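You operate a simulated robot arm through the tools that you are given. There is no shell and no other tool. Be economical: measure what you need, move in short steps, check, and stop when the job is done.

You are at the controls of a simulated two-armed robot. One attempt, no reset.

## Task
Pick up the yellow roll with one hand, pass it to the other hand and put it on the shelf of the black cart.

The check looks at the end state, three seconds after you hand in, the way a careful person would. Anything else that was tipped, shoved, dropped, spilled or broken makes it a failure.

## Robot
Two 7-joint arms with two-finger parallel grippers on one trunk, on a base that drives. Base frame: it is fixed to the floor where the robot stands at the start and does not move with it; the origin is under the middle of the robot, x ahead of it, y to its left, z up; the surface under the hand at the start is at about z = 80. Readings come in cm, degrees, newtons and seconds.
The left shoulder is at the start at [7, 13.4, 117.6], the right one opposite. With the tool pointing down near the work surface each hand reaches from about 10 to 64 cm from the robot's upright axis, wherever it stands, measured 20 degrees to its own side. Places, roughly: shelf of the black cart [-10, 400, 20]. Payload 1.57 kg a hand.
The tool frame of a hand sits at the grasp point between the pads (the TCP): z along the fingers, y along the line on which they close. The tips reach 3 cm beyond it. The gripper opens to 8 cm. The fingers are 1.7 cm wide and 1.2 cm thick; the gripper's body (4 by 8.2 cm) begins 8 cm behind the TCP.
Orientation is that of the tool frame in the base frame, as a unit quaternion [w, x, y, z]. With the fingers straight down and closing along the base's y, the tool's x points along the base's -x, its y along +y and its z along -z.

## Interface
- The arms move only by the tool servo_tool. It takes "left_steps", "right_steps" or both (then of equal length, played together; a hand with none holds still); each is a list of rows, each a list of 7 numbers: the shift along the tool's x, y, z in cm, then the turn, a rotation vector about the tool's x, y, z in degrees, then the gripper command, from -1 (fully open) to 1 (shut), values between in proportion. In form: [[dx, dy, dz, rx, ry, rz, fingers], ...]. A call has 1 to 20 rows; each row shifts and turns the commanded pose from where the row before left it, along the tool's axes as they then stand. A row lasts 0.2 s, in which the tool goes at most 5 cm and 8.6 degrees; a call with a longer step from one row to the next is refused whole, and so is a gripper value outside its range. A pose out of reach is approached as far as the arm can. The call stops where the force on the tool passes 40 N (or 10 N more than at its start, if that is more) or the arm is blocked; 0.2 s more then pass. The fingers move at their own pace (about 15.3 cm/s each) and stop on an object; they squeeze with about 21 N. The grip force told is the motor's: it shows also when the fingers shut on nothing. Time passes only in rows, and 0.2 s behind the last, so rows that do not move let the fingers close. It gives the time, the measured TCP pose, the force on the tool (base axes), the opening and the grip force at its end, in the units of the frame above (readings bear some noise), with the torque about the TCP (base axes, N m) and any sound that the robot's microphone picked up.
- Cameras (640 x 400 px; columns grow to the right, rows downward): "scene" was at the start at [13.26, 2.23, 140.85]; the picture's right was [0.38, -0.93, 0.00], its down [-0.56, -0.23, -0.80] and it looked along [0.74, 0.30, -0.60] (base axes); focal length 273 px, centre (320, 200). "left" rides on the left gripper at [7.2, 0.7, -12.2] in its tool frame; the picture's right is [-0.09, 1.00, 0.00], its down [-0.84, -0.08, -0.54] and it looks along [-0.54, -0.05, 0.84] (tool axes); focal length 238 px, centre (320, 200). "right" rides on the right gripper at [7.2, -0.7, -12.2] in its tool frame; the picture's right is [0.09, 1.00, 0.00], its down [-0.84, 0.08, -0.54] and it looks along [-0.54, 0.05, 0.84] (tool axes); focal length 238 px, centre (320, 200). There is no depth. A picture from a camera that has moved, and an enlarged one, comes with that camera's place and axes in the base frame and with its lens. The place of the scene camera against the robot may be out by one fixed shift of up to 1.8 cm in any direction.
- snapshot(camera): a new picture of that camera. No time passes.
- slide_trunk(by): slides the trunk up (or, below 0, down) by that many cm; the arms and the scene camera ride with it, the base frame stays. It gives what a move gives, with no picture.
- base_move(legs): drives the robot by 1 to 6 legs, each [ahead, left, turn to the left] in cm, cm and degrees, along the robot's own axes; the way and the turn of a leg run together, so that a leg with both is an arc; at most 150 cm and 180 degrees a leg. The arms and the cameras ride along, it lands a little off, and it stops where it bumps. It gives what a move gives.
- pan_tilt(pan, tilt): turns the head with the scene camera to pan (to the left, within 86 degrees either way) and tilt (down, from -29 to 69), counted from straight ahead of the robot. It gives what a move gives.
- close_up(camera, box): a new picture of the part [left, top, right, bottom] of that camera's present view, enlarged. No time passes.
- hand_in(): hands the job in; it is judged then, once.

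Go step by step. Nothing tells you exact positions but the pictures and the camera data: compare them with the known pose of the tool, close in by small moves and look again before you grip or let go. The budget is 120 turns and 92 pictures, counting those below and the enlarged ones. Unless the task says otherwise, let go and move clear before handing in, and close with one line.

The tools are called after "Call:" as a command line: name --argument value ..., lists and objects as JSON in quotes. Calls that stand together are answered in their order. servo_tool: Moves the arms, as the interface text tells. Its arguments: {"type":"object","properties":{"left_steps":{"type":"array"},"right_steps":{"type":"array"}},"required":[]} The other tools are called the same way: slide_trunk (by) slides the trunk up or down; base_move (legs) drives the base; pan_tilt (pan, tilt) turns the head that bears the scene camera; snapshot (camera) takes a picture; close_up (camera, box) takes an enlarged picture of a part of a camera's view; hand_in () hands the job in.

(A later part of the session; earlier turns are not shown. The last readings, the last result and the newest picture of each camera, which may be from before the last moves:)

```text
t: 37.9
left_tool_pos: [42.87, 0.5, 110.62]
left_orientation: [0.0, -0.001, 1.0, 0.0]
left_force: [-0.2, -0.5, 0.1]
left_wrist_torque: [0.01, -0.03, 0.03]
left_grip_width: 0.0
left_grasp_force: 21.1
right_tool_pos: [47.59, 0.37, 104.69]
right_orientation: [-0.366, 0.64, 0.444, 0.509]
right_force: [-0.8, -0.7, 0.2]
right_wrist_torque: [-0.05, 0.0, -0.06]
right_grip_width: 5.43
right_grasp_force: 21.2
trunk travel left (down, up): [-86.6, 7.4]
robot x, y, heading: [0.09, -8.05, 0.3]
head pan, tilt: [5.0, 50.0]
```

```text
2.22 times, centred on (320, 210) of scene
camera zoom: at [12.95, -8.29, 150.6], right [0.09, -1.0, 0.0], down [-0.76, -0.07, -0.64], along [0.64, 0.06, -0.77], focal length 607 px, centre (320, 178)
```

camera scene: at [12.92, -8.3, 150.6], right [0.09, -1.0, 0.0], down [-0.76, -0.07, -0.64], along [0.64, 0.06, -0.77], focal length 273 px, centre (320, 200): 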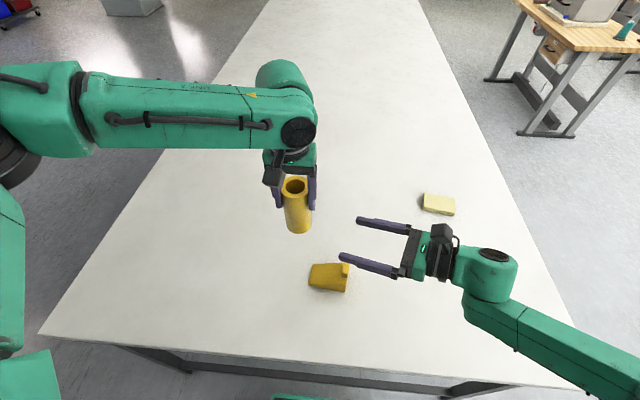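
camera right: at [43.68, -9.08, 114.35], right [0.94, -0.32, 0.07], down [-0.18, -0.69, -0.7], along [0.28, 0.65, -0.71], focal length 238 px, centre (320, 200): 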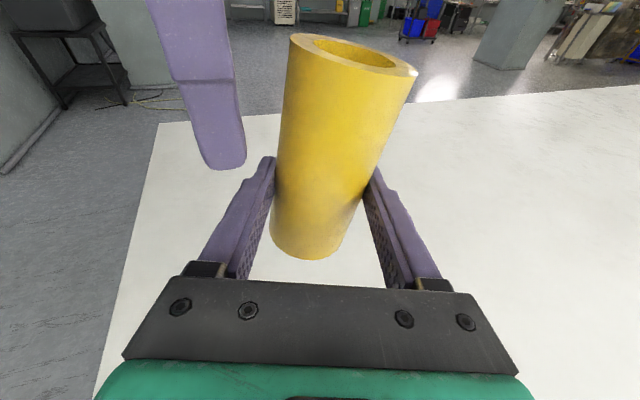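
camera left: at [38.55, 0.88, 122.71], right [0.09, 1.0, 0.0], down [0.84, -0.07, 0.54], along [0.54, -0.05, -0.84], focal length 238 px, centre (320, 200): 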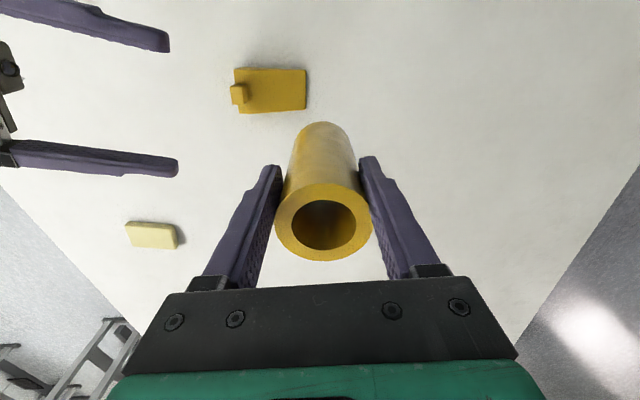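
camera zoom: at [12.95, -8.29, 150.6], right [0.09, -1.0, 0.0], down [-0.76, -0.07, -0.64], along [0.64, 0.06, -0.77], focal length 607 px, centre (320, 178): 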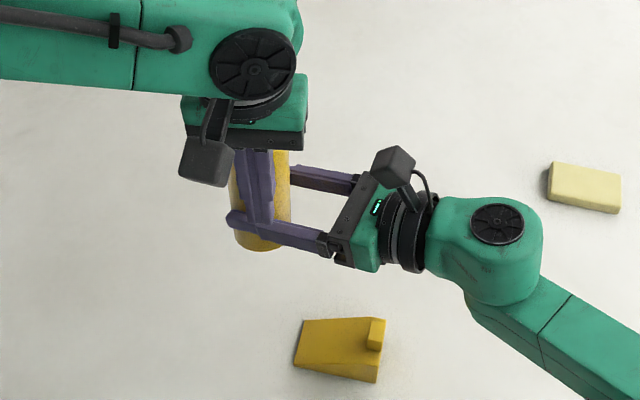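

Clear, and the right hand has the roll alone. I'll raise the left hand and move it aside.

Call:
servo_tool --left_steps '[[0.5, 0, -3, 0, 0, 0, 1], [0, 0, -4, 0, 0, 0, 1], [0, 0, -4, 0, 0, 0, 1], [0, 4, 0, 0, 0, 0, 1], [0, 5, 0, 0, 0, 0, 1], [0, 5, 0, 0, 0, 0, 1], [0, 5, 0, 0, 0, 0, 1], [0, 5, 0, 0, 0, 0, 1], [0, 0, 0, 0, 0, 0, 1]]' --right_steps '[[0, 0, 0, 0, 0, 0, 1], [0, 0, 0, 0, 0, 0, 1], [0, 0, 0, 0, 0, 0, 1], [0, 0, 0, 0, 0, 0, 1], [0, 0, 0, 0, 0, 0, 1], [0, 0, 0, 0, 0, 0, 1], [0, 0, 0, 0, 0, 0, 1], [0, 0, 0, 0, 0, 0, 1], [0, 0, 0, 0, 0, 0, 1]]'

Call:
snapshot --camera "scene"

```text
t: 39.9
left_tool_pos: [42.21, 24.27, 121.68]
left_orientation: [-0.001, -0.001, 1.0, 0.0]
left_force: [0.5, -0.4, -0.6]
left_wrist_torque: [0.03, 0.0, -0.01]
left_grip_width: 0.01
left_grasp_force: 21.2
right_tool_pos: [47.59, 0.26, 104.8]
right_orientation: [-0.364, 0.642, 0.442, 0.51]
right_force: [0.3, -0.7, -0.1]
right_wrist_torque: [0.01, 0.02, 0.0]
right_grip_width: 5.18
right_grasp_force: 20.8
trunk travel left (down, up): [-86.6, 7.4]
robot x, y, heading: [0.28, -7.81, -0.3]
head pan, tilt: [5.0, 50.0]
```

```text
60 pictures are left
camera scene: at [12.95, -8.38, 150.6], right [0.09, -1.0, 0.0], down [-0.76, -0.07, -0.64], along [0.64, 0.06, -0.77], focal length 273 px, centre (320, 200)
```

scene: 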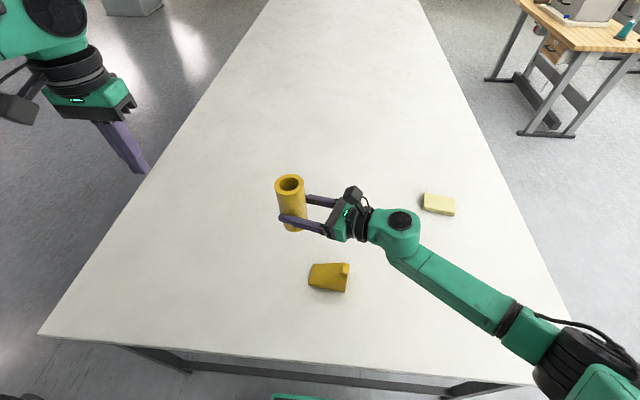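

The left hand is clear. The right grip width drifted to 5.18, so I'll check how the roll is sitting in the pads.

Call:
snapshot --camera "right"

Call:
close_up --camera "scene" --box '[240, 150, 380, 250]'

```text
59 pictures are left
camera right: at [43.72, -9.19, 114.35], right [0.94, -0.32, 0.07], down [-0.18, -0.69, -0.7], along [0.28, 0.65, -0.71], focal length 238 px, centre (320, 200)
```

right: 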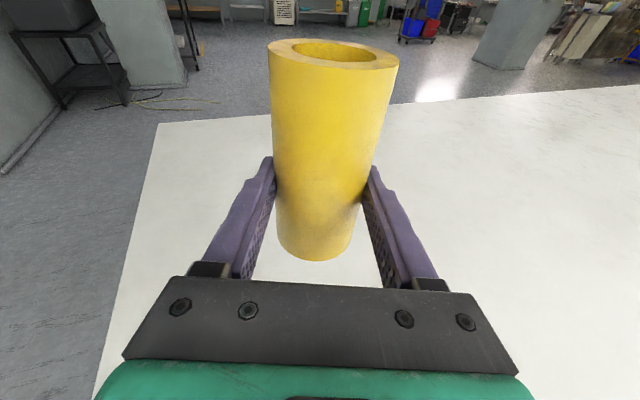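

```text
4.00 times, centred on (310, 200) of scene
camera zoom: at [12.95, -8.38, 150.6], right [0.09, -1.0, 0.0], down [-0.76, -0.07, -0.64], along [0.64, 0.06, -0.77], focal length 1093 px, centre (360, 200)
```

zoom: 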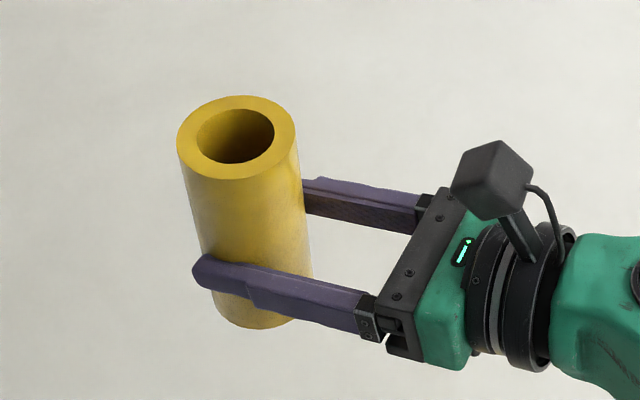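

The roll has settled upright in the pads, gripped about 4 cm above its bottom. Now I'll strafe left to clear the table; the arms are well above it and the floor there is open. Then I'll look at the cart.

Call:
base_move --legs '[[0, 140, 0]]'

Call:
pan_tilt --pan 80 --tilt 25

Call:
snapshot --camera "scene"

```text
t: 46.6
left_tool_pos: [44.83, 157.78, 121.65]
left_orientation: [0.0, 0.013, 1.0, 0.0]
left_force: [-0.1, -0.2, -0.8]
left_wrist_torque: [0.03, -0.03, -0.01]
left_grip_width: 0.02
left_grasp_force: 21.3
right_tool_pos: [49.64, 133.7, 104.63]
right_orientation: [-0.357, 0.647, 0.434, 0.515]
right_force: [-0.2, -0.2, 0.0]
right_wrist_torque: [-0.05, 0.02, 0.01]
right_grip_width: 5.21
right_grasp_force: 21.0
trunk travel left (down, up): [-86.6, 7.4]
robot x, y, heading: [1.83, 127.11, -1.5]
head pan, tilt: [5.0, 50.0]
```

```text
t: 48.1
left_tool_pos: [44.91, 157.88, 121.71]
left_orientation: [0.0, 0.014, 1.0, 0.001]
left_force: [0.3, -0.3, 0.1]
left_wrist_torque: [-0.02, 0.0, 0.02]
left_grip_width: 0.01
left_grasp_force: 20.8
right_tool_pos: [49.58, 133.72, 104.62]
right_orientation: [-0.357, 0.648, 0.433, 0.515]
right_force: [-0.7, 0.3, 0.3]
right_wrist_torque: [-0.03, 0.07, 0.03]
right_grip_width: 5.19
right_grasp_force: 21.4
trunk travel left (down, up): [-86.6, 7.4]
robot x, y, heading: [1.49, 126.77, -1.4]
head pan, tilt: [80.0, 25.0]
```

```text
57 pictures are left
camera scene: at [8.85, 134.73, 154.35], right [0.98, -0.2, 0.0], down [-0.09, -0.41, -0.91], along [0.18, 0.89, -0.42], focal length 273 px, centre (320, 200)
```

scene: 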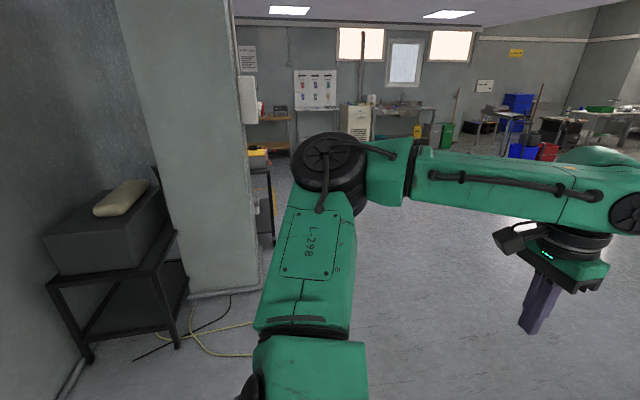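

I stopped about 7 cm short of the commanded distance, at y=127. I'll go forward 100 cm to pass well clear of the pillar, then left about 130 cm, and look at the cart from the open side.

Call:
base_move --legs '[[100, 0, 0], [0, 140, 0]]'

Call:
pan_tilt --pan 86 --tilt 35

Call:
snapshot --camera "scene"

```text
t: 59.8
left_tool_pos: [141.88, 297.21, 121.72]
left_orientation: [0.0, -0.02, 1.0, 0.0]
left_force: [-0.7, -0.3, -0.3]
left_wrist_torque: [-0.02, 0.01, -0.02]
left_grip_width: 0.02
left_grasp_force: 21.1
right_tool_pos: [148.26, 273.56, 104.76]
right_orientation: [-0.375, 0.632, 0.456, 0.503]
right_force: [0.3, -0.4, 0.2]
right_wrist_torque: [-0.02, 0.01, 0.04]
right_grip_width: 5.17
right_grasp_force: 20.7
trunk travel left (down, up): [-86.6, 7.4]
robot x, y, heading: [101.06, 263.82, 2.3]
head pan, tilt: [80.0, 25.0]
```

```text
t: 60.5
left_tool_pos: [142.0, 297.34, 121.68]
left_orientation: [0.001, -0.021, 1.0, 0.001]
left_force: [-0.6, 0.7, -0.2]
left_wrist_torque: [-0.03, -0.04, 0.0]
left_grip_width: 0.0
left_grasp_force: 20.9
right_tool_pos: [148.24, 273.46, 104.74]
right_orientation: [-0.374, 0.633, 0.455, 0.503]
right_force: [0.4, -1.4, 0.1]
right_wrist_torque: [0.02, 0.03, -0.03]
right_grip_width: 5.2
right_grasp_force: 21.2
trunk travel left (down, up): [-86.6, 7.4]
robot x, y, heading: [101.13, 263.54, 2.2]
head pan, tilt: [85.9, 35.0]
```

```text
56 pictures are left
camera scene: at [106.53, 271.42, 152.78], right [1.0, -0.03, 0.0], down [-0.02, -0.57, -0.82], along [0.03, 0.82, -0.57], focal length 273 px, centre (320, 200)
```

scene: 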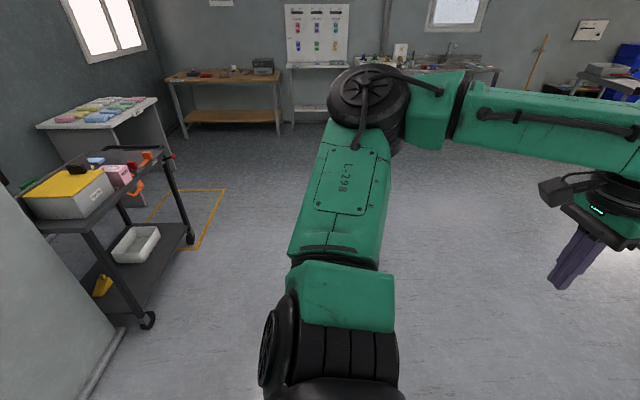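

Now I see the cart clearly: its open long side is at x≈7, spanning y≈368–441. The lower shelf holds a white tray and a small yellow item. I'll move alongside and turn to face it, with the left hand pulled in closer first.

Call:
servo_tool --left_steps '[[4, 1, 0, 0, 0, 0, 1], [4, 1, 0, 0, 0, 0, 1], [4, 1, 0, 0, 0, 0, 1], [4, 1, 0, 0, 0, 0, 1], [4, 1, 0, 0, 0, 0, 1], [0, 0, 0, 0, 0, 0, 1]]'

Call:
base_move --legs '[[0, 130, 0], [0, 0, 160]]'

Call:
pan_tilt --pan 10 --tilt 45

Call:
snapshot --camera "scene"

```text
t: 62.0
left_tool_pos: [132.57, 299.25, 121.25]
left_orientation: [0.0, -0.019, 1.0, -0.006]
left_force: [0.6, 0.5, -0.2]
left_wrist_torque: [-0.01, 0.01, 0.04]
left_grip_width: 0.0
left_grasp_force: 20.9
left hand out of reach, approached as far as the arm can: row 3, 4, 5
right_tool_pos: [148.39, 273.48, 104.53]
right_orientation: [-0.375, 0.632, 0.455, 0.503]
right_force: [0.3, 0.9, -0.4]
right_wrist_torque: [-0.06, -0.01, -0.01]
right_grip_width: 5.15
right_grasp_force: 20.9
trunk travel left (down, up): [-86.6, 7.4]
robot x, y, heading: [101.48, 263.53, 2.3]
head pan, tilt: [85.9, 35.0]
```

```text
t: 74.8
left_tool_pos: [56.01, 367.78, 121.26]
left_orientation: [-0.007, 0.985, -0.175, 0.0]
left_force: [0.2, -0.9, 0.1]
left_wrist_torque: [0.04, 0.01, 0.01]
left_grip_width: 0.0
left_grasp_force: 21.1
right_tool_pos: [51.21, 397.43, 104.63]
right_orientation: [-0.566, -0.324, 0.708, -0.27]
right_force: [0.1, 0.8, 0.5]
right_wrist_torque: [0.03, -0.02, -0.02]
right_grip_width: 5.19
right_grasp_force: 21.0
trunk travel left (down, up): [-86.6, 7.4]
robot x, y, heading: [98.79, 389.01, 159.9]
head pan, tilt: [85.9, 35.0]
```

```text
t: 76.3
left_tool_pos: [56.12, 367.73, 121.24]
left_orientation: [-0.006, 0.985, -0.174, 0.0]
left_force: [0.8, -0.1, -0.5]
left_wrist_torque: [-0.01, -0.01, 0.0]
left_grip_width: 0.02
left_grasp_force: 20.2
right_tool_pos: [51.11, 397.56, 104.7]
right_orientation: [-0.565, -0.325, 0.709, -0.27]
right_force: [-0.1, -1.3, -0.6]
right_wrist_torque: [0.02, -0.04, -0.02]
right_grip_width: 5.18
right_grasp_force: 20.7
trunk travel left (down, up): [-86.6, 7.4]
robot x, y, heading: [98.82, 388.83, 160.2]
head pan, tilt: [10.0, 45.0]
```

```text
55 pictures are left
camera scene: at [86.19, 391.03, 151.29], right [0.17, 0.98, 0.0], down [0.7, -0.12, -0.71], along [-0.7, 0.12, -0.71], focal length 273 px, centre (320, 200)
```

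scene: 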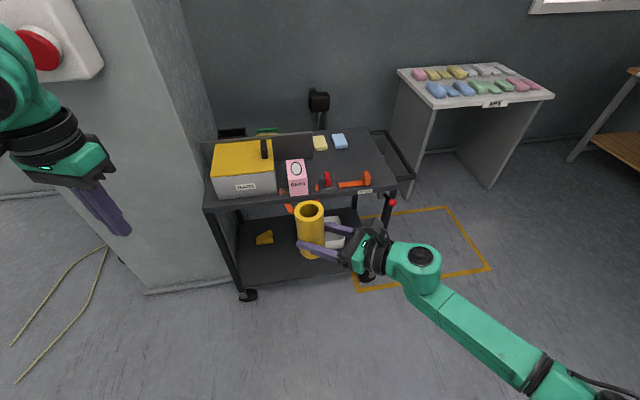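

Good view: the yellow item sits at the left of the lower shelf, the white tray at the right, and the middle front is free. I'll try turning the right hand clockwise about the vertical so it points straighter ahead of the robot.

Call:
servo_tool --right_steps '[[0, 0, 0, -7.8, 0.14, 1.7, 1], [0, 0, 0, -7.8, 0.14, 1.7, 1], [0, 0, 0, -7.8, 0.14, 1.7, 1], [0, 0, 0, -7.8, 0.14, 1.7, 1], [0, 0, 0, -7.8, 0.14, 1.7, 1], [0, 0, 0, 0, 0, 0, 1]]' --left_steps '[[0, 4, 0, 0, 0, 0, 1], [0, 4, 0, 0, 0, 0, 1], [0, 4, 0, 0, 0, 0, 1], [0, 4, 0, 0, 0, 0, 1], [4, 0, 0, 0, 0, 0, 1], [4, 0, 0, 0, 0, 0, 1]]'

Call:
snapshot --camera "scene"

```text
t: 77.7
left_tool_pos: [56.93, 363.28, 120.72]
left_orientation: [-0.008, 0.985, -0.174, -0.002]
left_force: [0.2, -0.2, 0.1]
left_wrist_torque: [-0.01, 0.05, 0.0]
left_grip_width: 0.03
left_grasp_force: 20.8
left hand out of reach, approached as far as the arm can: row 2, 3, 4, 5, 6
right_tool_pos: [51.4, 397.44, 104.95]
right_orientation: [-0.625, -0.063, 0.776, -0.06]
right_force: [0.6, -0.6, -0.1]
right_wrist_torque: [0.01, 0.01, -0.04]
right_grip_width: 5.21
right_grasp_force: 20.6
trunk travel left (down, up): [-86.6, 7.4]
robot x, y, heading: [98.89, 388.95, 160.0]
head pan, tilt: [10.0, 45.0]
```

```text
54 pictures are left
camera scene: at [86.52, 390.97, 151.33], right [0.17, 0.98, 0.0], down [0.69, -0.12, -0.71], along [-0.7, 0.12, -0.71], focal length 273 px, centre (320, 200)
```

scene: 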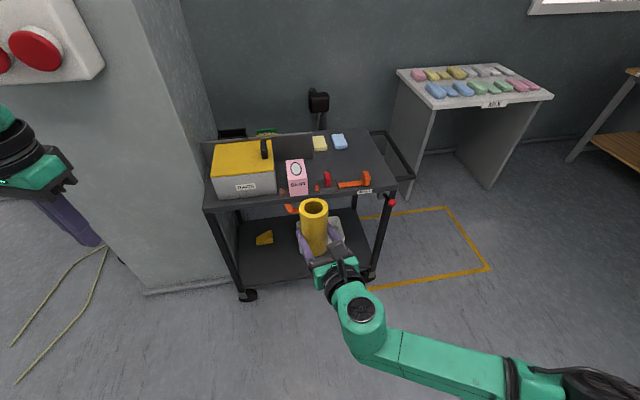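

The tool now points almost straight at the cart (azimuth about 190°). I'll turn the base further so the left arm swings away from the cart, re-point the right tool, then lower the trunk partway while still 40 cm clear.

Call:
base_move --legs '[[0, 0, 22]]'

Call:
servo_tool --right_steps '[[0, 0, 0, -7.8, 0.14, 1.7, 1], [0, 0, 0, -7.8, 0.14, 1.7, 1], [0, 0, 0, -7.8, 0.14, 1.7, 1], [0, 0, 0, 0, 0, 0, 1]]'

Call:
slide_trunk --by -65

Call:
snapshot --camera "scene"

Call:
snapshot --camera "right"

```text
t: 79.3
left_tool_pos: [69.51, 349.46, 120.66]
left_orientation: [-0.007, 1.0, 0.019, -0.002]
left_force: [0.1, -0.5, 0.1]
left_wrist_torque: [0.0, 0.01, 0.03]
left_grip_width: 0.0
left_grasp_force: 20.8
right_tool_pos: [51.6, 378.82, 104.7]
right_orientation: [-0.601, -0.212, 0.749, -0.18]
right_force: [0.2, -0.4, 0.8]
right_wrist_torque: [0.01, -0.03, -0.02]
right_grip_width: 5.17
right_grasp_force: 20.8
trunk travel left (down, up): [-86.6, 7.4]
robot x, y, heading: [98.71, 388.55, -178.0]
head pan, tilt: [10.0, 45.0]
```

```text
t: 80.3
left_tool_pos: [69.49, 349.43, 120.64]
left_orientation: [-0.008, 1.0, 0.019, -0.002]
left_force: [0.1, -0.4, -0.4]
left_wrist_torque: [0.01, -0.01, 0.01]
left_grip_width: 0.03
left_grasp_force: 20.5
right_tool_pos: [51.56, 378.9, 104.61]
right_orientation: [-0.626, -0.051, 0.776, -0.05]
right_force: [-0.7, -0.6, 0.4]
right_wrist_torque: [0.0, -0.04, 0.0]
right_grip_width: 5.18
right_grasp_force: 20.8
trunk travel left (down, up): [-86.6, 7.4]
robot x, y, heading: [98.58, 389.11, -177.6]
head pan, tilt: [10.0, 45.0]
```

```text
refused: -65 is not a number from -40 to 40
```

```text
53 pictures are left
camera scene: at [85.96, 386.02, 151.29], right [-0.21, 0.98, 0.0], down [0.69, 0.15, -0.71], along [-0.69, -0.15, -0.71], focal length 273 px, centre (320, 200)
```

scene: 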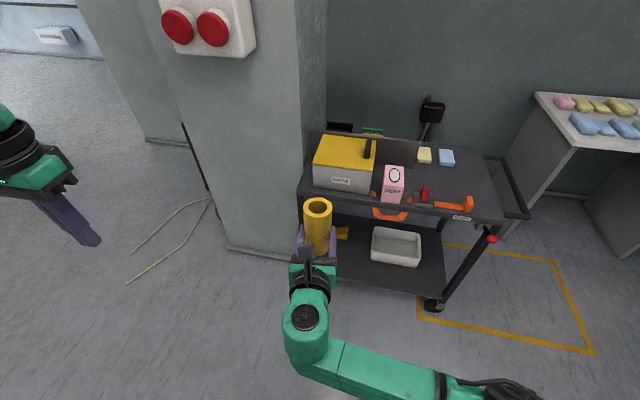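

```text
52 pictures are left
camera right: at [62.01, 380.0, 114.39], right [-0.16, 0.98, 0.08], down [0.69, 0.17, -0.7], along [-0.71, -0.06, -0.71], focal length 238 px, centre (320, 200)
```

right: 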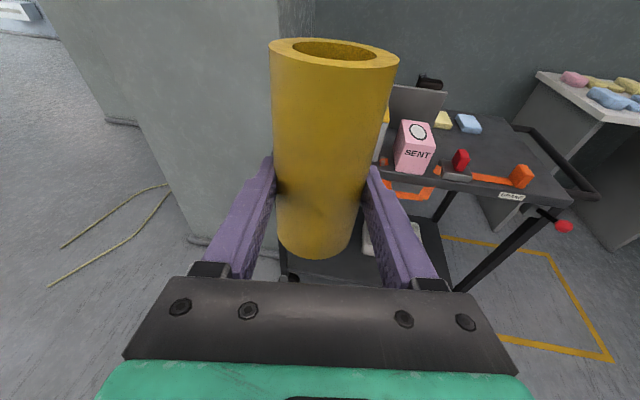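

The slide limit is 40 cm per call. The spot I want is at about x=-1, y=384, between the yellow item (about [-17, 377]) and the tray, whose left edge is at y≈395. I'll lower in two steps and look.

Call:
slide_trunk --by -35

Call:
slide_trunk --by -32

Call:
pan_tilt --pan 0 --tilt 35

Call:
snapshot --camera "scene"

Call:
snapshot --camera "right"

```text
t: 83.7
left_tool_pos: [69.53, 349.4, 85.67]
left_orientation: [-0.006, 1.0, 0.019, -0.002]
left_force: [0.6, 0.0, -0.6]
left_wrist_torque: [0.01, 0.02, 0.0]
left_grip_width: 0.02
left_grasp_force: 21.1
right_tool_pos: [51.49, 378.9, 69.67]
right_orientation: [-0.625, -0.052, 0.777, -0.051]
right_force: [-0.4, 0.8, 0.5]
right_wrist_torque: [-0.02, -0.02, -0.01]
right_grip_width: 5.19
right_grasp_force: 21.0
trunk travel left (down, up): [-51.6, 42.4]
robot x, y, heading: [99.06, 388.96, -177.5]
head pan, tilt: [10.0, 45.0]
```

```text
t: 86.9
left_tool_pos: [69.58, 349.22, 53.62]
left_orientation: [-0.008, 1.0, 0.02, -0.002]
left_force: [0.2, 0.6, 0.4]
left_wrist_torque: [-0.02, -0.02, 0.0]
left_grip_width: 0.02
left_grasp_force: 21.4
right_tool_pos: [51.69, 378.89, 37.72]
right_orientation: [-0.625, -0.052, 0.777, -0.052]
right_force: [0.2, 0.2, -0.2]
right_wrist_torque: [-0.01, -0.01, -0.01]
right_grip_width: 5.19
right_grasp_force: 20.7
trunk travel left (down, up): [-19.6, 74.4]
robot x, y, heading: [99.03, 388.98, -178.0]
head pan, tilt: [10.0, 45.0]
```

```text
t: 87.6
left_tool_pos: [69.68, 349.46, 53.69]
left_orientation: [-0.007, 1.0, 0.018, -0.002]
left_force: [-0.4, -0.5, 1.2]
left_wrist_torque: [0.02, 0.03, 0.03]
left_grip_width: 0.0
left_grasp_force: 21.0
right_tool_pos: [51.67, 378.9, 37.64]
right_orientation: [-0.626, -0.052, 0.776, -0.052]
right_force: [-0.1, 0.3, -0.8]
right_wrist_torque: [0.02, -0.04, 0.03]
right_grip_width: 5.18
right_grasp_force: 20.8
trunk travel left (down, up): [-19.6, 74.4]
robot x, y, heading: [98.56, 388.79, -177.8]
head pan, tilt: [0.0, 35.0]
```

```text
51 pictures are left
camera scene: at [85.14, 387.35, 85.77], right [-0.04, 1.0, 0.0], down [0.57, 0.02, -0.82], along [-0.82, -0.03, -0.57], focal length 273 px, centre (320, 200)
```

scene: 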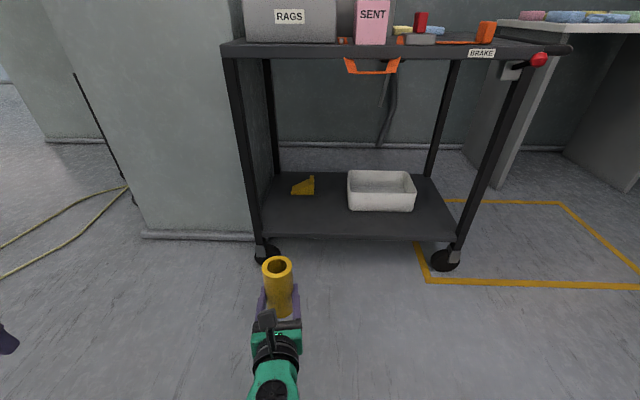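

```text
50 pictures are left
camera right: at [62.04, 379.98, 47.39], right [-0.16, 0.98, 0.08], down [0.69, 0.17, -0.7], along [-0.7, -0.06, -0.71], focal length 238 px, centre (320, 200)
```

right: 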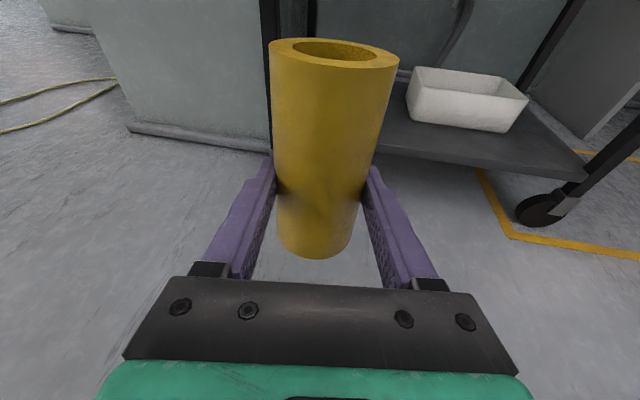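

The shelf surface is at z≈16, the yellow item at about [-19, 375], the tray's front-left at about [-8, 396], and the shelf front edge at x≈8. I'll aim for (-2, 385). First I'll extend the right arm 12 cm forward, shift the base about 7 cm to its right, and check the right arm's posture.

Call:
servo_tool --right_steps '[[0.63, 0, 2.93, 0, 0, 0, 1], [0.63, 0, 2.93, 0, 0, 0, 1], [0.63, 0, 2.93, 0, 0, 0, 1], [0.63, 0, 2.93, 0, 0, 0, 1], [0, 0, 0, 0, 0, 0, 1]]'

Call:
base_move --legs '[[0, -7, 0]]'

Call:
pan_tilt --pan -35 --tilt 50

Call:
snapshot --camera "scene"

```text
t: 88.8
left_tool_pos: [69.5, 349.44, 53.66]
left_orientation: [-0.007, 1.0, 0.019, -0.002]
left_force: [0.1, 0.1, 0.7]
left_wrist_torque: [-0.01, 0.0, 0.03]
left_grip_width: 0.0
left_grasp_force: 21.5
right_tool_pos: [39.58, 377.37, 37.66]
right_orientation: [-0.626, -0.051, 0.777, -0.051]
right_force: [0.7, -0.2, 0.4]
right_wrist_torque: [0.0, -0.04, -0.03]
right_grip_width: 5.18
right_grasp_force: 20.9
trunk travel left (down, up): [-19.6, 74.4]
robot x, y, heading: [99.08, 388.75, -177.6]
head pan, tilt: [0.0, 35.0]
```

```text
t: 89.8
left_tool_pos: [69.4, 356.28, 53.71]
left_orientation: [-0.006, 1.0, 0.02, -0.002]
left_force: [0.7, -0.2, 0.0]
left_wrist_torque: [0.0, -0.03, -0.02]
left_grip_width: 0.0
left_grasp_force: 20.7
right_tool_pos: [39.32, 384.4, 37.63]
right_orientation: [-0.625, -0.053, 0.777, -0.052]
right_force: [0.0, -0.2, 0.2]
right_wrist_torque: [0.01, -0.02, 0.01]
right_grip_width: 5.19
right_grasp_force: 21.4
trunk travel left (down, up): [-19.6, 74.4]
robot x, y, heading: [98.76, 395.9, -177.8]
head pan, tilt: [0.0, 35.0]
```

```text
t: 90.8
left_tool_pos: [69.41, 356.31, 53.63]
left_orientation: [-0.007, 1.0, 0.021, -0.002]
left_force: [-1.0, 0.6, 0.7]
left_wrist_torque: [0.01, 0.02, 0.0]
left_grip_width: 0.0
left_grasp_force: 20.8
right_tool_pos: [39.17, 384.36, 37.6]
right_orientation: [-0.626, -0.051, 0.777, -0.051]
right_force: [0.2, -0.5, -0.6]
right_wrist_torque: [0.0, -0.01, 0.02]
right_grip_width: 5.2
right_grasp_force: 20.7
trunk travel left (down, up): [-19.6, 74.4]
robot x, y, heading: [98.65, 396.22, -177.5]
head pan, tilt: [-35.0, 50.0]
```

```text
49 pictures are left
camera scene: at [87.15, 398.92, 83.6], right [0.54, 0.84, 0.0], down [0.65, -0.41, -0.64], along [-0.54, 0.35, -0.77], focal length 273 px, centre (320, 200)
```

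scene: 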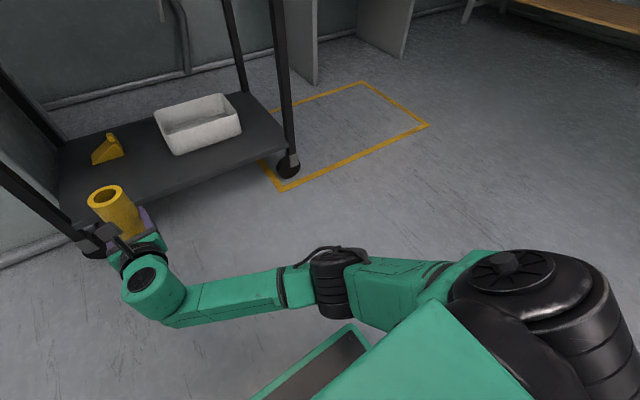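

The posture is fine and the elbow is well above the floor. I'll lower 10 cm so the roll's bottom is about 6 cm above the shelf, then drive in 28 cm and look.

Call:
slide_trunk --by -10

Call:
base_move --legs '[[26, -2.5, 0]]'

Call:
pan_tilt --pan 0 --tilt 40

Call:
snapshot --camera "scene"

Call:
snapshot --camera "right"

```text
t: 92.2
left_tool_pos: [69.29, 356.4, 43.76]
left_orientation: [-0.007, 1.0, 0.019, -0.002]
left_force: [-0.2, 0.5, -0.4]
left_wrist_torque: [0.0, 0.0, -0.01]
left_grip_width: 0.0
left_grasp_force: 20.7
right_tool_pos: [39.26, 384.36, 27.59]
right_orientation: [-0.625, -0.052, 0.777, -0.052]
right_force: [0.1, 0.3, 0.0]
right_wrist_torque: [-0.02, -0.05, -0.04]
right_grip_width: 5.2
right_grasp_force: 21.4
trunk travel left (down, up): [-9.6, 84.4]
robot x, y, heading: [98.73, 395.98, -177.6]
head pan, tilt: [-35.0, 50.0]
```

```text
t: 94.0
left_tool_pos: [43.84, 357.75, 43.66]
left_orientation: [-0.007, 1.0, 0.02, -0.002]
left_force: [-0.1, 0.1, 1.0]
left_wrist_torque: [0.0, 0.04, -0.02]
left_grip_width: 0.0
left_grasp_force: 21.1
right_tool_pos: [13.81, 385.74, 27.53]
right_orientation: [-0.625, -0.052, 0.777, -0.051]
right_force: [-0.4, 0.7, -0.1]
right_wrist_torque: [0.03, -0.02, 0.01]
right_grip_width: 5.18
right_grasp_force: 21.2
trunk travel left (down, up): [-9.6, 84.4]
robot x, y, heading: [73.1, 397.12, -177.6]
head pan, tilt: [-35.0, 50.0]
```

```text
t: 95.0
left_tool_pos: [43.94, 357.67, 43.51]
left_orientation: [-0.007, 1.0, 0.021, -0.001]
left_force: [-0.1, 0.6, 0.2]
left_wrist_torque: [0.0, -0.02, 0.01]
left_grip_width: 0.02
left_grasp_force: 20.6
right_tool_pos: [13.66, 385.79, 27.61]
right_orientation: [-0.626, -0.052, 0.776, -0.052]
right_force: [-0.1, -2.1, -0.7]
right_wrist_torque: [-0.01, 0.01, 0.0]
right_grip_width: 5.18
right_grasp_force: 21.3
trunk travel left (down, up): [-9.6, 84.4]
robot x, y, heading: [72.89, 397.76, -177.3]
head pan, tilt: [0.0, 40.0]
```

```text
48 pictures are left
camera scene: at [59.62, 395.87, 75.02], right [-0.04, 1.0, 0.0], down [0.64, 0.03, -0.77], along [-0.76, -0.03, -0.64], focal length 273 px, centre (320, 200)
```

scene: 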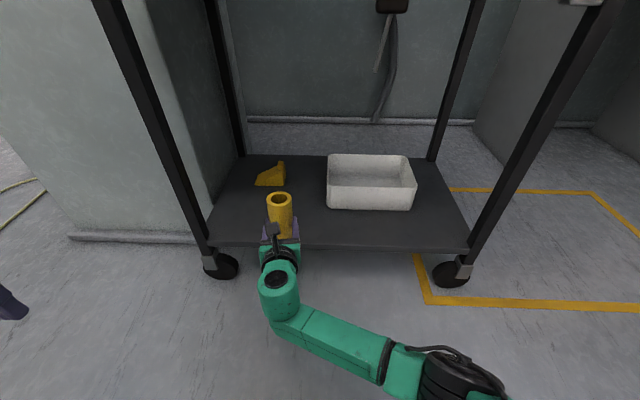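

```text
47 pictures are left
camera right: at [24.25, 386.86, 37.28], right [-0.17, 0.98, 0.07], down [0.69, 0.17, -0.7], along [-0.7, -0.07, -0.71], focal length 238 px, centre (320, 200)
```

right: 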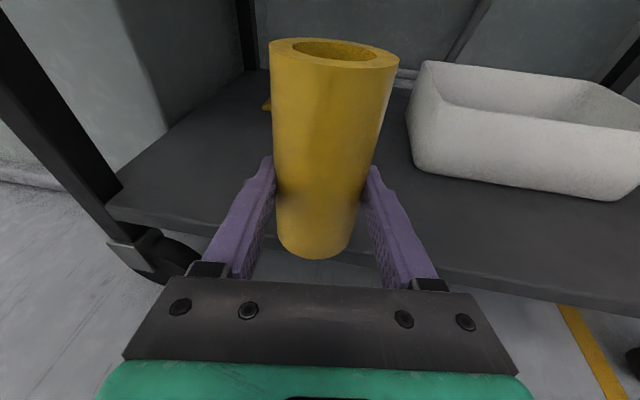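

The roll is lined up at y≈385.8, about 7 cm above the shelf with the tray well to the right. I'll drive in another 15 cm.

Call:
base_move --legs '[[15, 0, 0]]'

Call:
snapshot --camera "scene"

Call:
snapshot --camera "right"

```text
t: 96.4
left_tool_pos: [28.63, 357.24, 43.57]
left_orientation: [-0.007, 1.0, 0.02, -0.002]
left_force: [0.1, -0.7, -0.5]
left_wrist_torque: [-0.02, 0.0, 0.0]
left_grip_width: 0.0
left_grasp_force: 21.1
right_tool_pos: [-1.36, 385.29, 27.54]
right_orientation: [-0.626, -0.051, 0.777, -0.051]
right_force: [-0.5, 0.2, 0.4]
right_wrist_torque: [-0.01, -0.07, 0.01]
right_grip_width: 5.18
right_grasp_force: 21.2
trunk travel left (down, up): [-9.6, 84.4]
robot x, y, heading: [57.84, 396.66, -177.9]
head pan, tilt: [0.0, 40.0]
```

```text
46 pictures are left
camera scene: at [44.56, 395.28, 75.02], right [-0.04, 1.0, 0.0], down [0.64, 0.03, -0.77], along [-0.77, -0.03, -0.64], focal length 273 px, centre (320, 200)
```

scene: 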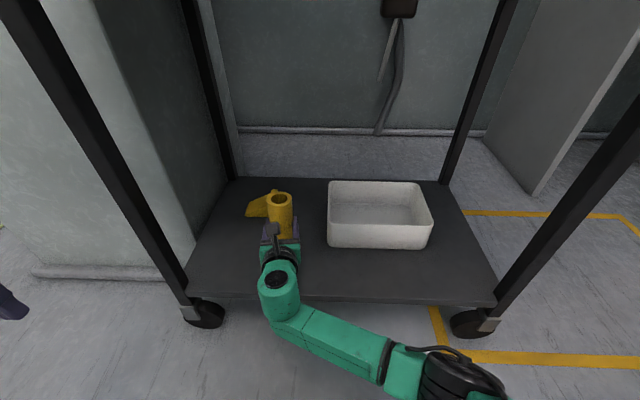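

```text
45 pictures are left
camera right: at [9.16, 386.38, 37.28], right [-0.16, 0.98, 0.08], down [0.69, 0.17, -0.7], along [-0.7, -0.06, -0.71], focal length 238 px, centre (320, 200)
```

right: 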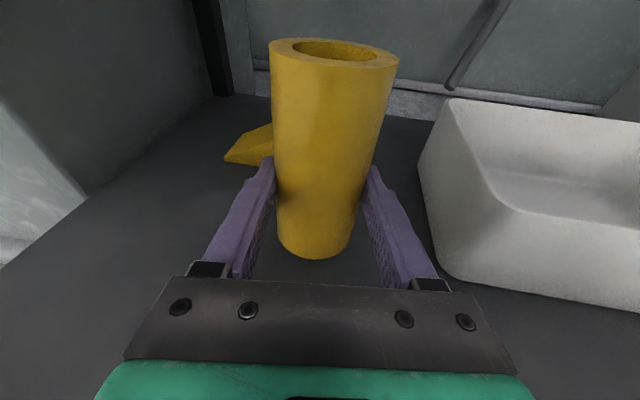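

The roll is upright within a degree or two and over a clear spot, about 11 cm in from the front edge. I'll lower with the trunk 5 cm, then creep down by arm to contact.

Call:
slide_trunk --by -5

Call:
servo_tool --right_steps '[[-0.49, 0, 0.1, 0, 0, 0, 1], [0, 0, 0, 0, 0, 0, 1]]'

Call:
snapshot --camera "right"

Call:
close_up --camera "scene" --box '[200, 160, 380, 300]'

```text
t: 97.3
left_tool_pos: [29.15, 356.87, 39.12]
left_orientation: [-0.014, 1.0, 0.019, -0.01]
left_force: [0.0, -0.4, -0.5]
left_wrist_torque: [0.04, 0.01, 0.0]
left_grip_width: 0.0
left_grasp_force: 20.9
right_tool_pos: [-1.59, 385.35, 24.66]
right_orientation: [-0.638, -0.057, 0.767, -0.044]
right_force: [-0.4, -0.1, 0.2]
right_wrist_torque: [-0.01, -0.05, -0.03]
right_grip_width: 5.17
right_grasp_force: 21.0
trunk travel left (down, up): [-4.6, 89.4]
robot x, y, heading: [58.28, 396.94, -177.5]
head pan, tilt: [0.0, 40.0]
```

```text
t: 97.9
left_tool_pos: [29.16, 356.93, 39.0]
left_orientation: [-0.013, 1.0, 0.019, -0.01]
left_force: [-0.5, -0.8, 0.4]
left_wrist_torque: [-0.01, 0.02, -0.01]
left_grip_width: 0.01
left_grasp_force: 20.9
right_tool_pos: [-1.83, 385.29, 24.47]
right_orientation: [-0.641, -0.057, 0.764, -0.043]
right_force: [-0.2, 0.6, -0.9]
right_wrist_torque: [-0.04, 0.01, 0.01]
right_grip_width: 5.18
right_grasp_force: 21.1
trunk travel left (down, up): [-4.6, 89.4]
robot x, y, heading: [57.56, 397.0, -177.5]
head pan, tilt: [0.0, 40.0]
```

```text
44 pictures are left
camera right: at [9.02, 386.3, 33.76], right [-0.16, 0.98, 0.1], down [0.66, 0.18, -0.73], along [-0.73, -0.05, -0.68], focal length 238 px, centre (320, 200)
```

right: 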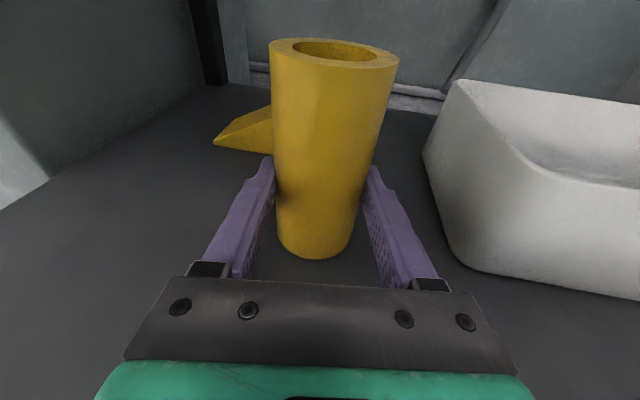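

```text
2.86 times, centred on (290, 230) of scene
camera zoom: at [45.46, 394.59, 70.56], right [-0.04, 1.0, 0.01], down [0.63, 0.04, -0.78], along [-0.78, -0.02, -0.63], focal length 781 px, centre (406, 114)
```

zoom: 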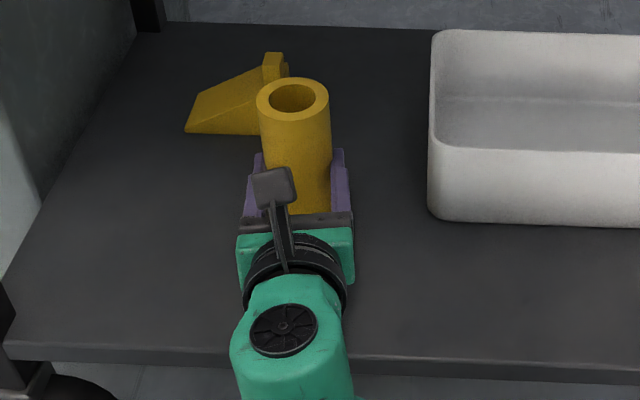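

Something other than the hand touched: the tool forces are zero, but the whole robot leaned slightly and the TCP dropped only 3 cm. Probably the right wrist or forearm is on the shelf edge. I'll raise the trunk right back and inspect.

Call:
slide_trunk --by 5

Call:
pan_tilt --pan -5 --tilt 60

Call:
snapshot --camera "scene"

```text
t: 98.8
left_tool_pos: [28.71, 357.18, 43.66]
left_orientation: [-0.006, 1.0, 0.019, -0.002]
left_force: [0.4, 0.7, -1.9]
left_wrist_torque: [-0.01, 0.0, 0.03]
left_grip_width: 0.0
left_grasp_force: 21.1
right_tool_pos: [-1.2, 385.05, 27.05]
right_orientation: [-0.625, -0.051, 0.778, -0.051]
right_force: [0.7, 0.3, -0.4]
right_wrist_torque: [0.01, -0.04, 0.0]
right_grip_width: 5.22
right_grasp_force: 21.1
trunk travel left (down, up): [-9.6, 84.4]
robot x, y, heading: [57.96, 396.83, -177.8]
head pan, tilt: [0.0, 40.0]
```

```text
t: 99.7
left_tool_pos: [28.71, 357.28, 43.69]
left_orientation: [-0.007, 1.0, 0.019, -0.002]
left_force: [0.1, 0.5, -0.3]
left_wrist_torque: [-0.01, -0.01, 0.01]
left_grip_width: 0.0
left_grasp_force: 21.4
right_tool_pos: [-1.19, 385.25, 27.1]
right_orientation: [-0.625, -0.052, 0.777, -0.052]
right_force: [0.4, -0.2, 0.4]
right_wrist_torque: [0.0, 0.02, 0.03]
right_grip_width: 5.2
right_grasp_force: 20.9
trunk travel left (down, up): [-9.6, 84.4]
robot x, y, heading: [58.09, 396.98, -177.4]
head pan, tilt: [-5.0, 60.0]
```

```text
42 pictures are left
camera scene: at [46.39, 395.93, 72.35], right [0.05, 1.0, 0.0], down [0.86, -0.04, -0.5], along [-0.5, 0.02, -0.87], focal length 273 px, centre (320, 200)
```

scene: 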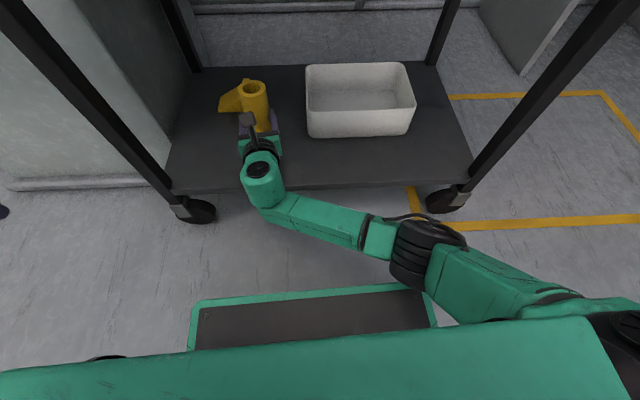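

Lifting back restored everything. I'll enlarge the wrist/shelf-edge and elbow/base areas to find what touched.

Call:
close_up --camera "scene" --box '[200, 70, 360, 230]'

Call:
close_up --camera "scene" --box '[340, 190, 520, 350]'

Call:
snapshot --camera "left"

```text
2.50 times, centred on (280, 150) of scene
camera zoom: at [46.39, 395.93, 72.35], right [0.05, 1.0, 0.0], down [0.86, -0.04, -0.5], along [-0.5, 0.02, -0.87], focal length 683 px, centre (420, 325)
```

zoom: 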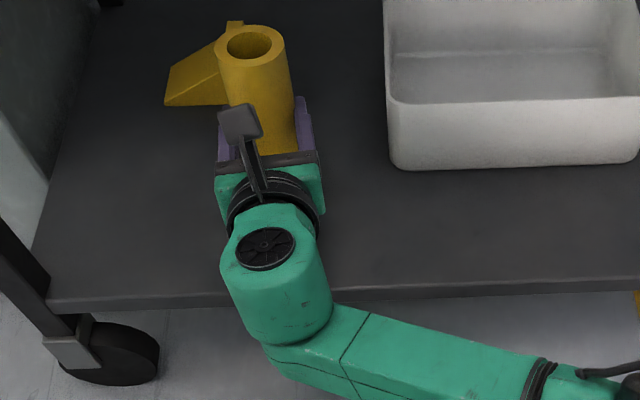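

```text
2.50 times, centred on (430, 270) of scene
camera zoom: at [46.39, 395.93, 72.35], right [0.05, 1.0, 0.0], down [0.86, -0.04, -0.5], along [-0.5, 0.02, -0.87], focal length 683 px, centre (45, 25)
```

zoom: 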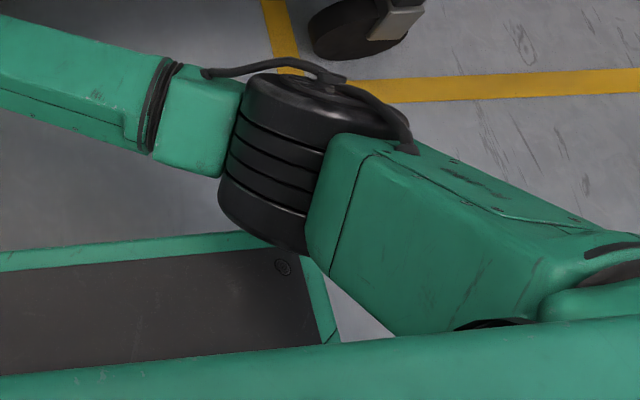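

```text
39 pictures are left
camera left: at [35.92, 356.47, 55.86], right [-0.05, -1.0, -0.01], down [-0.84, 0.04, 0.55], along [-0.55, 0.04, -0.84], focal length 238 px, centre (320, 200)
```

left: 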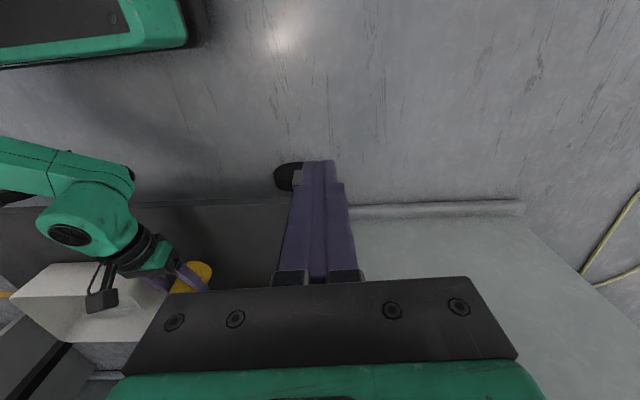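

The hand and wrist are clear of the shelf edge (wrist axis at about x=19, edge at about 9). It looks like the right elbow came down on the robot's own base platform. I'll back the base 11 cm and extend the arm by the same amount, so the elbow moves ahead of the platform.

Call:
base_move --legs '[[-11, 0, 0]]'

Call:
servo_tool --right_steps '[[0.5, 0, 2.2, 0, 0, 0, 1], [0.5, 0, 2.2, 0, 0, 0, 1], [0.5, 0, 2.2, 0, 0, 0, 1], [0.5, 0, 2.2, 0, 0, 0, 1], [0.5, 0, 2.2, 0, 0, 0, 1], [0, 0, 0, 0, 0, 0, 1]]'

Call:
snapshot --camera "scene"

```text
t: 100.9
left_tool_pos: [39.35, 357.62, 43.55]
left_orientation: [-0.008, 1.0, 0.02, -0.002]
left_force: [0.2, -0.4, 0.4]
left_wrist_torque: [0.0, 0.01, -0.03]
left_grip_width: 0.0
left_grasp_force: 21.2
right_tool_pos: [9.4, 385.47, 27.17]
right_orientation: [-0.625, -0.052, 0.777, -0.052]
right_force: [-0.1, -0.1, 1.2]
right_wrist_torque: [-0.01, -0.03, 0.01]
right_grip_width: 5.19
right_grasp_force: 21.1
trunk travel left (down, up): [-9.6, 84.4]
robot x, y, heading: [68.28, 397.53, -177.4]
head pan, tilt: [-5.0, 60.0]
```

```text
t: 102.3
left_tool_pos: [39.42, 357.73, 43.65]
left_orientation: [-0.006, 1.0, 0.02, -0.002]
left_force: [-0.4, 0.5, 0.3]
left_wrist_torque: [-0.03, 0.01, 0.01]
left_grip_width: 0.01
left_grasp_force: 21.2
right_tool_pos: [-0.52, 385.92, 27.05]
right_orientation: [-0.626, -0.048, 0.777, -0.04]
right_force: [-0.9, -0.4, -0.5]
right_wrist_torque: [0.01, -0.02, -0.02]
right_grip_width: 5.19
right_grasp_force: 21.6
right hand out of reach, approached as far as the arm can: row 5
trunk travel left (down, up): [-9.6, 84.4]
robot x, y, heading: [68.52, 397.16, -177.6]
head pan, tilt: [-5.0, 60.0]
```

```text
38 pictures are left
camera scene: at [57.0, 396.35, 72.35], right [0.04, 1.0, 0.0], down [0.87, -0.04, -0.5], along [-0.5, 0.02, -0.87], focal length 273 px, centre (320, 200)
```

scene: 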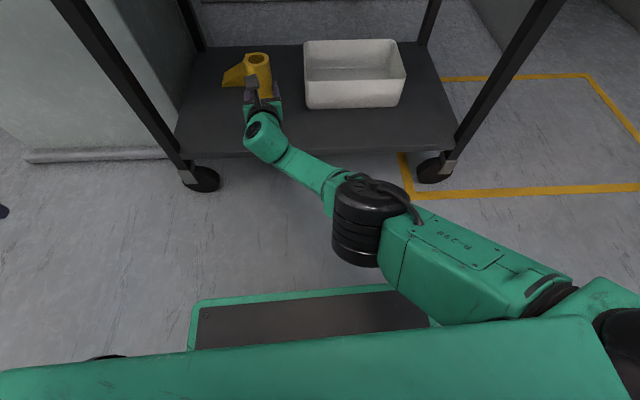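

The elbow is now ahead of the platform. I'll lower the trunk in small steps and watch for any lean.

Call:
slide_trunk --by -3

```text
t: 103.0
left_tool_pos: [39.52, 357.6, 40.56]
left_orientation: [-0.007, 1.0, 0.02, -0.001]
left_force: [0.4, 0.7, -0.2]
left_wrist_torque: [0.0, -0.01, -0.04]
left_grip_width: 0.0
left_grasp_force: 21.1
right_tool_pos: [-0.4, 385.66, 24.17]
right_orientation: [-0.627, -0.049, 0.776, -0.04]
right_force: [-1.1, 0.2, -0.3]
right_wrist_torque: [-0.02, -0.02, 0.01]
right_grip_width: 5.18
right_grasp_force: 20.8
trunk travel left (down, up): [-6.6, 87.4]
robot x, y, heading: [67.99, 397.35, -177.6]
head pan, tilt: [-5.0, 60.0]
```

No lean this time. I'll continue by 2 cm.

Call:
slide_trunk --by -2

Call:
snapshot --camera "right"

Call:
close_up --camera "scene" --box '[180, 30, 440, 290]'

```text
t: 103.7
left_tool_pos: [39.46, 357.63, 38.66]
left_orientation: [-0.007, 1.0, 0.018, -0.003]
left_force: [0.7, 0.3, -0.4]
left_wrist_torque: [-0.01, 0.01, 0.01]
left_grip_width: 0.0
left_grasp_force: 20.8
right_tool_pos: [-0.44, 385.75, 22.3]
right_orientation: [-0.628, -0.049, 0.776, -0.041]
right_force: [0.5, -0.8, 4.5]
right_wrist_torque: [0.06, 0.19, 0.07]
right_grip_width: 5.18
right_grasp_force: 20.8
trunk travel left (down, up): [-4.6, 89.4]
robot x, y, heading: [68.76, 397.21, -177.7]
head pan, tilt: [-5.0, 60.0]
```

```text
37 pictures are left
camera right: at [10.11, 386.53, 31.94], right [-0.15, 0.99, 0.09], down [0.69, 0.17, -0.71], along [-0.71, -0.04, -0.7], focal length 238 px, centre (320, 200)
```

right: 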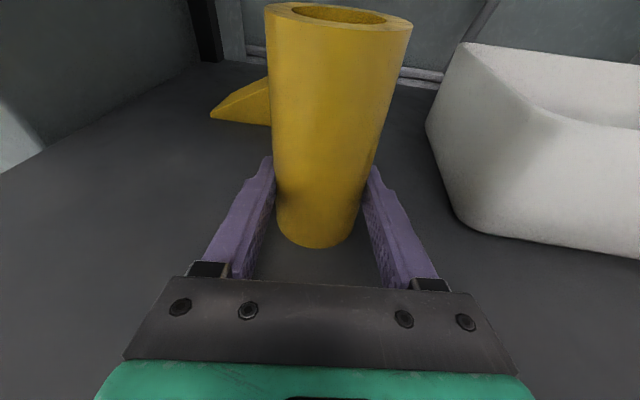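

```text
1.54 times, centred on (310, 160) of scene
camera zoom: at [57.08, 396.36, 67.35], right [0.04, 1.0, 0.0], down [0.86, -0.04, -0.5], along [-0.5, 0.02, -0.87], focal length 420 px, centre (335, 262)
```

zoom: 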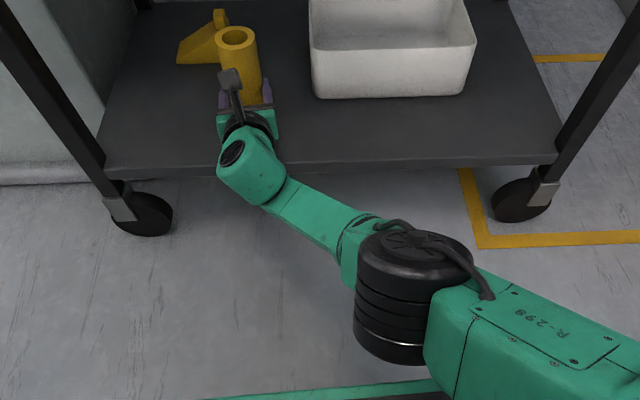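

The roll has made contact (4.5 N upward). I'll press a hair more so it seats flat, then look closely at the base before releasing.

Call:
servo_tool --right_steps '[[-0.29, 0, 0.06, 0, 0, 0, 1], [0, 0, 0, 0, 0, 0, 1]]'

Call:
close_up --camera "scene" --box '[220, 30, 310, 120]'

Call:
snapshot --camera "right"

```text
t: 104.3
left_tool_pos: [39.49, 357.46, 38.59]
left_orientation: [-0.007, 1.0, 0.02, -0.002]
left_force: [0.3, -0.2, 0.3]
left_wrist_torque: [0.03, 0.0, -0.03]
left_grip_width: 0.02
left_grasp_force: 20.7
right_tool_pos: [-0.49, 385.47, 22.59]
right_orientation: [-0.63, -0.047, 0.774, -0.045]
right_force: [0.7, 0.2, -1.1]
right_wrist_torque: [-0.04, 0.01, 0.02]
right_grip_width: 5.18
right_grasp_force: 21.5
trunk travel left (down, up): [-4.6, 89.4]
robot x, y, heading: [68.37, 397.11, -177.6]
head pan, tilt: [-5.0, 60.0]
```

```text
4.44 times, centred on (265, 75) of scene
camera zoom: at [57.0, 396.34, 67.34], right [0.04, 1.0, 0.0], down [0.87, -0.04, -0.5], along [-0.5, 0.02, -0.87], focal length 1215 px, centre (564, 756)
```

zoom: 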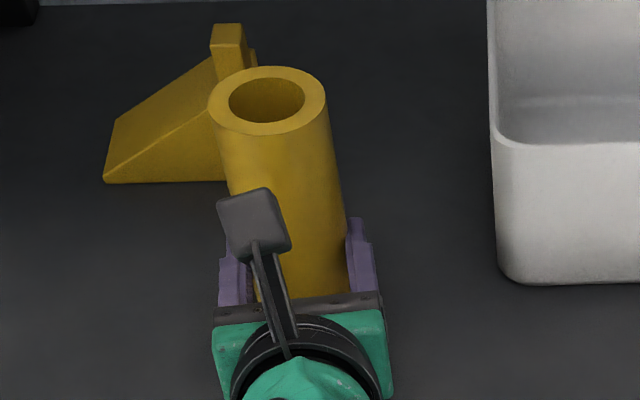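

```text
34 pictures are left
camera right: at [10.05, 386.31, 32.21], right [-0.15, 0.99, 0.08], down [0.69, 0.16, -0.71], along [-0.71, -0.05, -0.7], focal length 238 px, centre (320, 200)
```

right: 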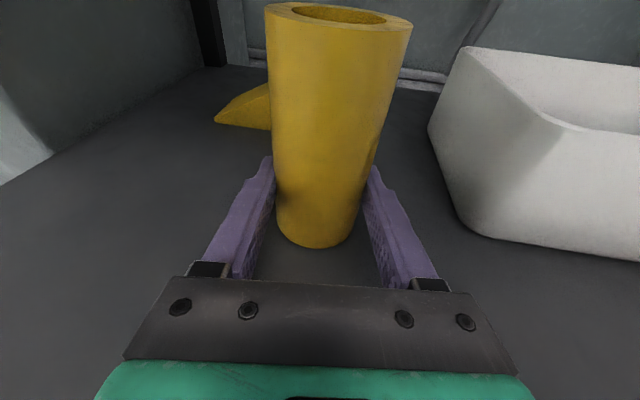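

The arm actually rose a few millimetres (near its reach limit), so contact was lost. I'll creep down in small steps until there is contact again.

Call:
servo_tool --right_steps '[[-0.39, 0, 0.08, 0, 0, 0, 1], [0, 0, 0, 0, 0, 0, 1]]'

```text
t: 104.9
left_tool_pos: [39.42, 357.59, 38.72]
left_orientation: [-0.007, 1.0, 0.02, -0.001]
left_force: [-0.5, 0.5, 0.8]
left_wrist_torque: [-0.01, 0.0, 0.01]
left_grip_width: 0.0
left_grasp_force: 20.8
right_tool_pos: [0.05, 384.32, 22.33]
right_orientation: [-0.628, -0.051, 0.775, -0.054]
right_force: [-0.8, -0.1, 0.3]
right_wrist_torque: [-0.01, -0.02, -0.01]
right_grip_width: 5.17
right_grasp_force: 21.0
right hand out of reach, approached as far as the arm can: row 1
trunk travel left (down, up): [-4.6, 89.4]
robot x, y, heading: [68.14, 397.36, -177.7]
head pan, tilt: [-5.0, 60.0]
```

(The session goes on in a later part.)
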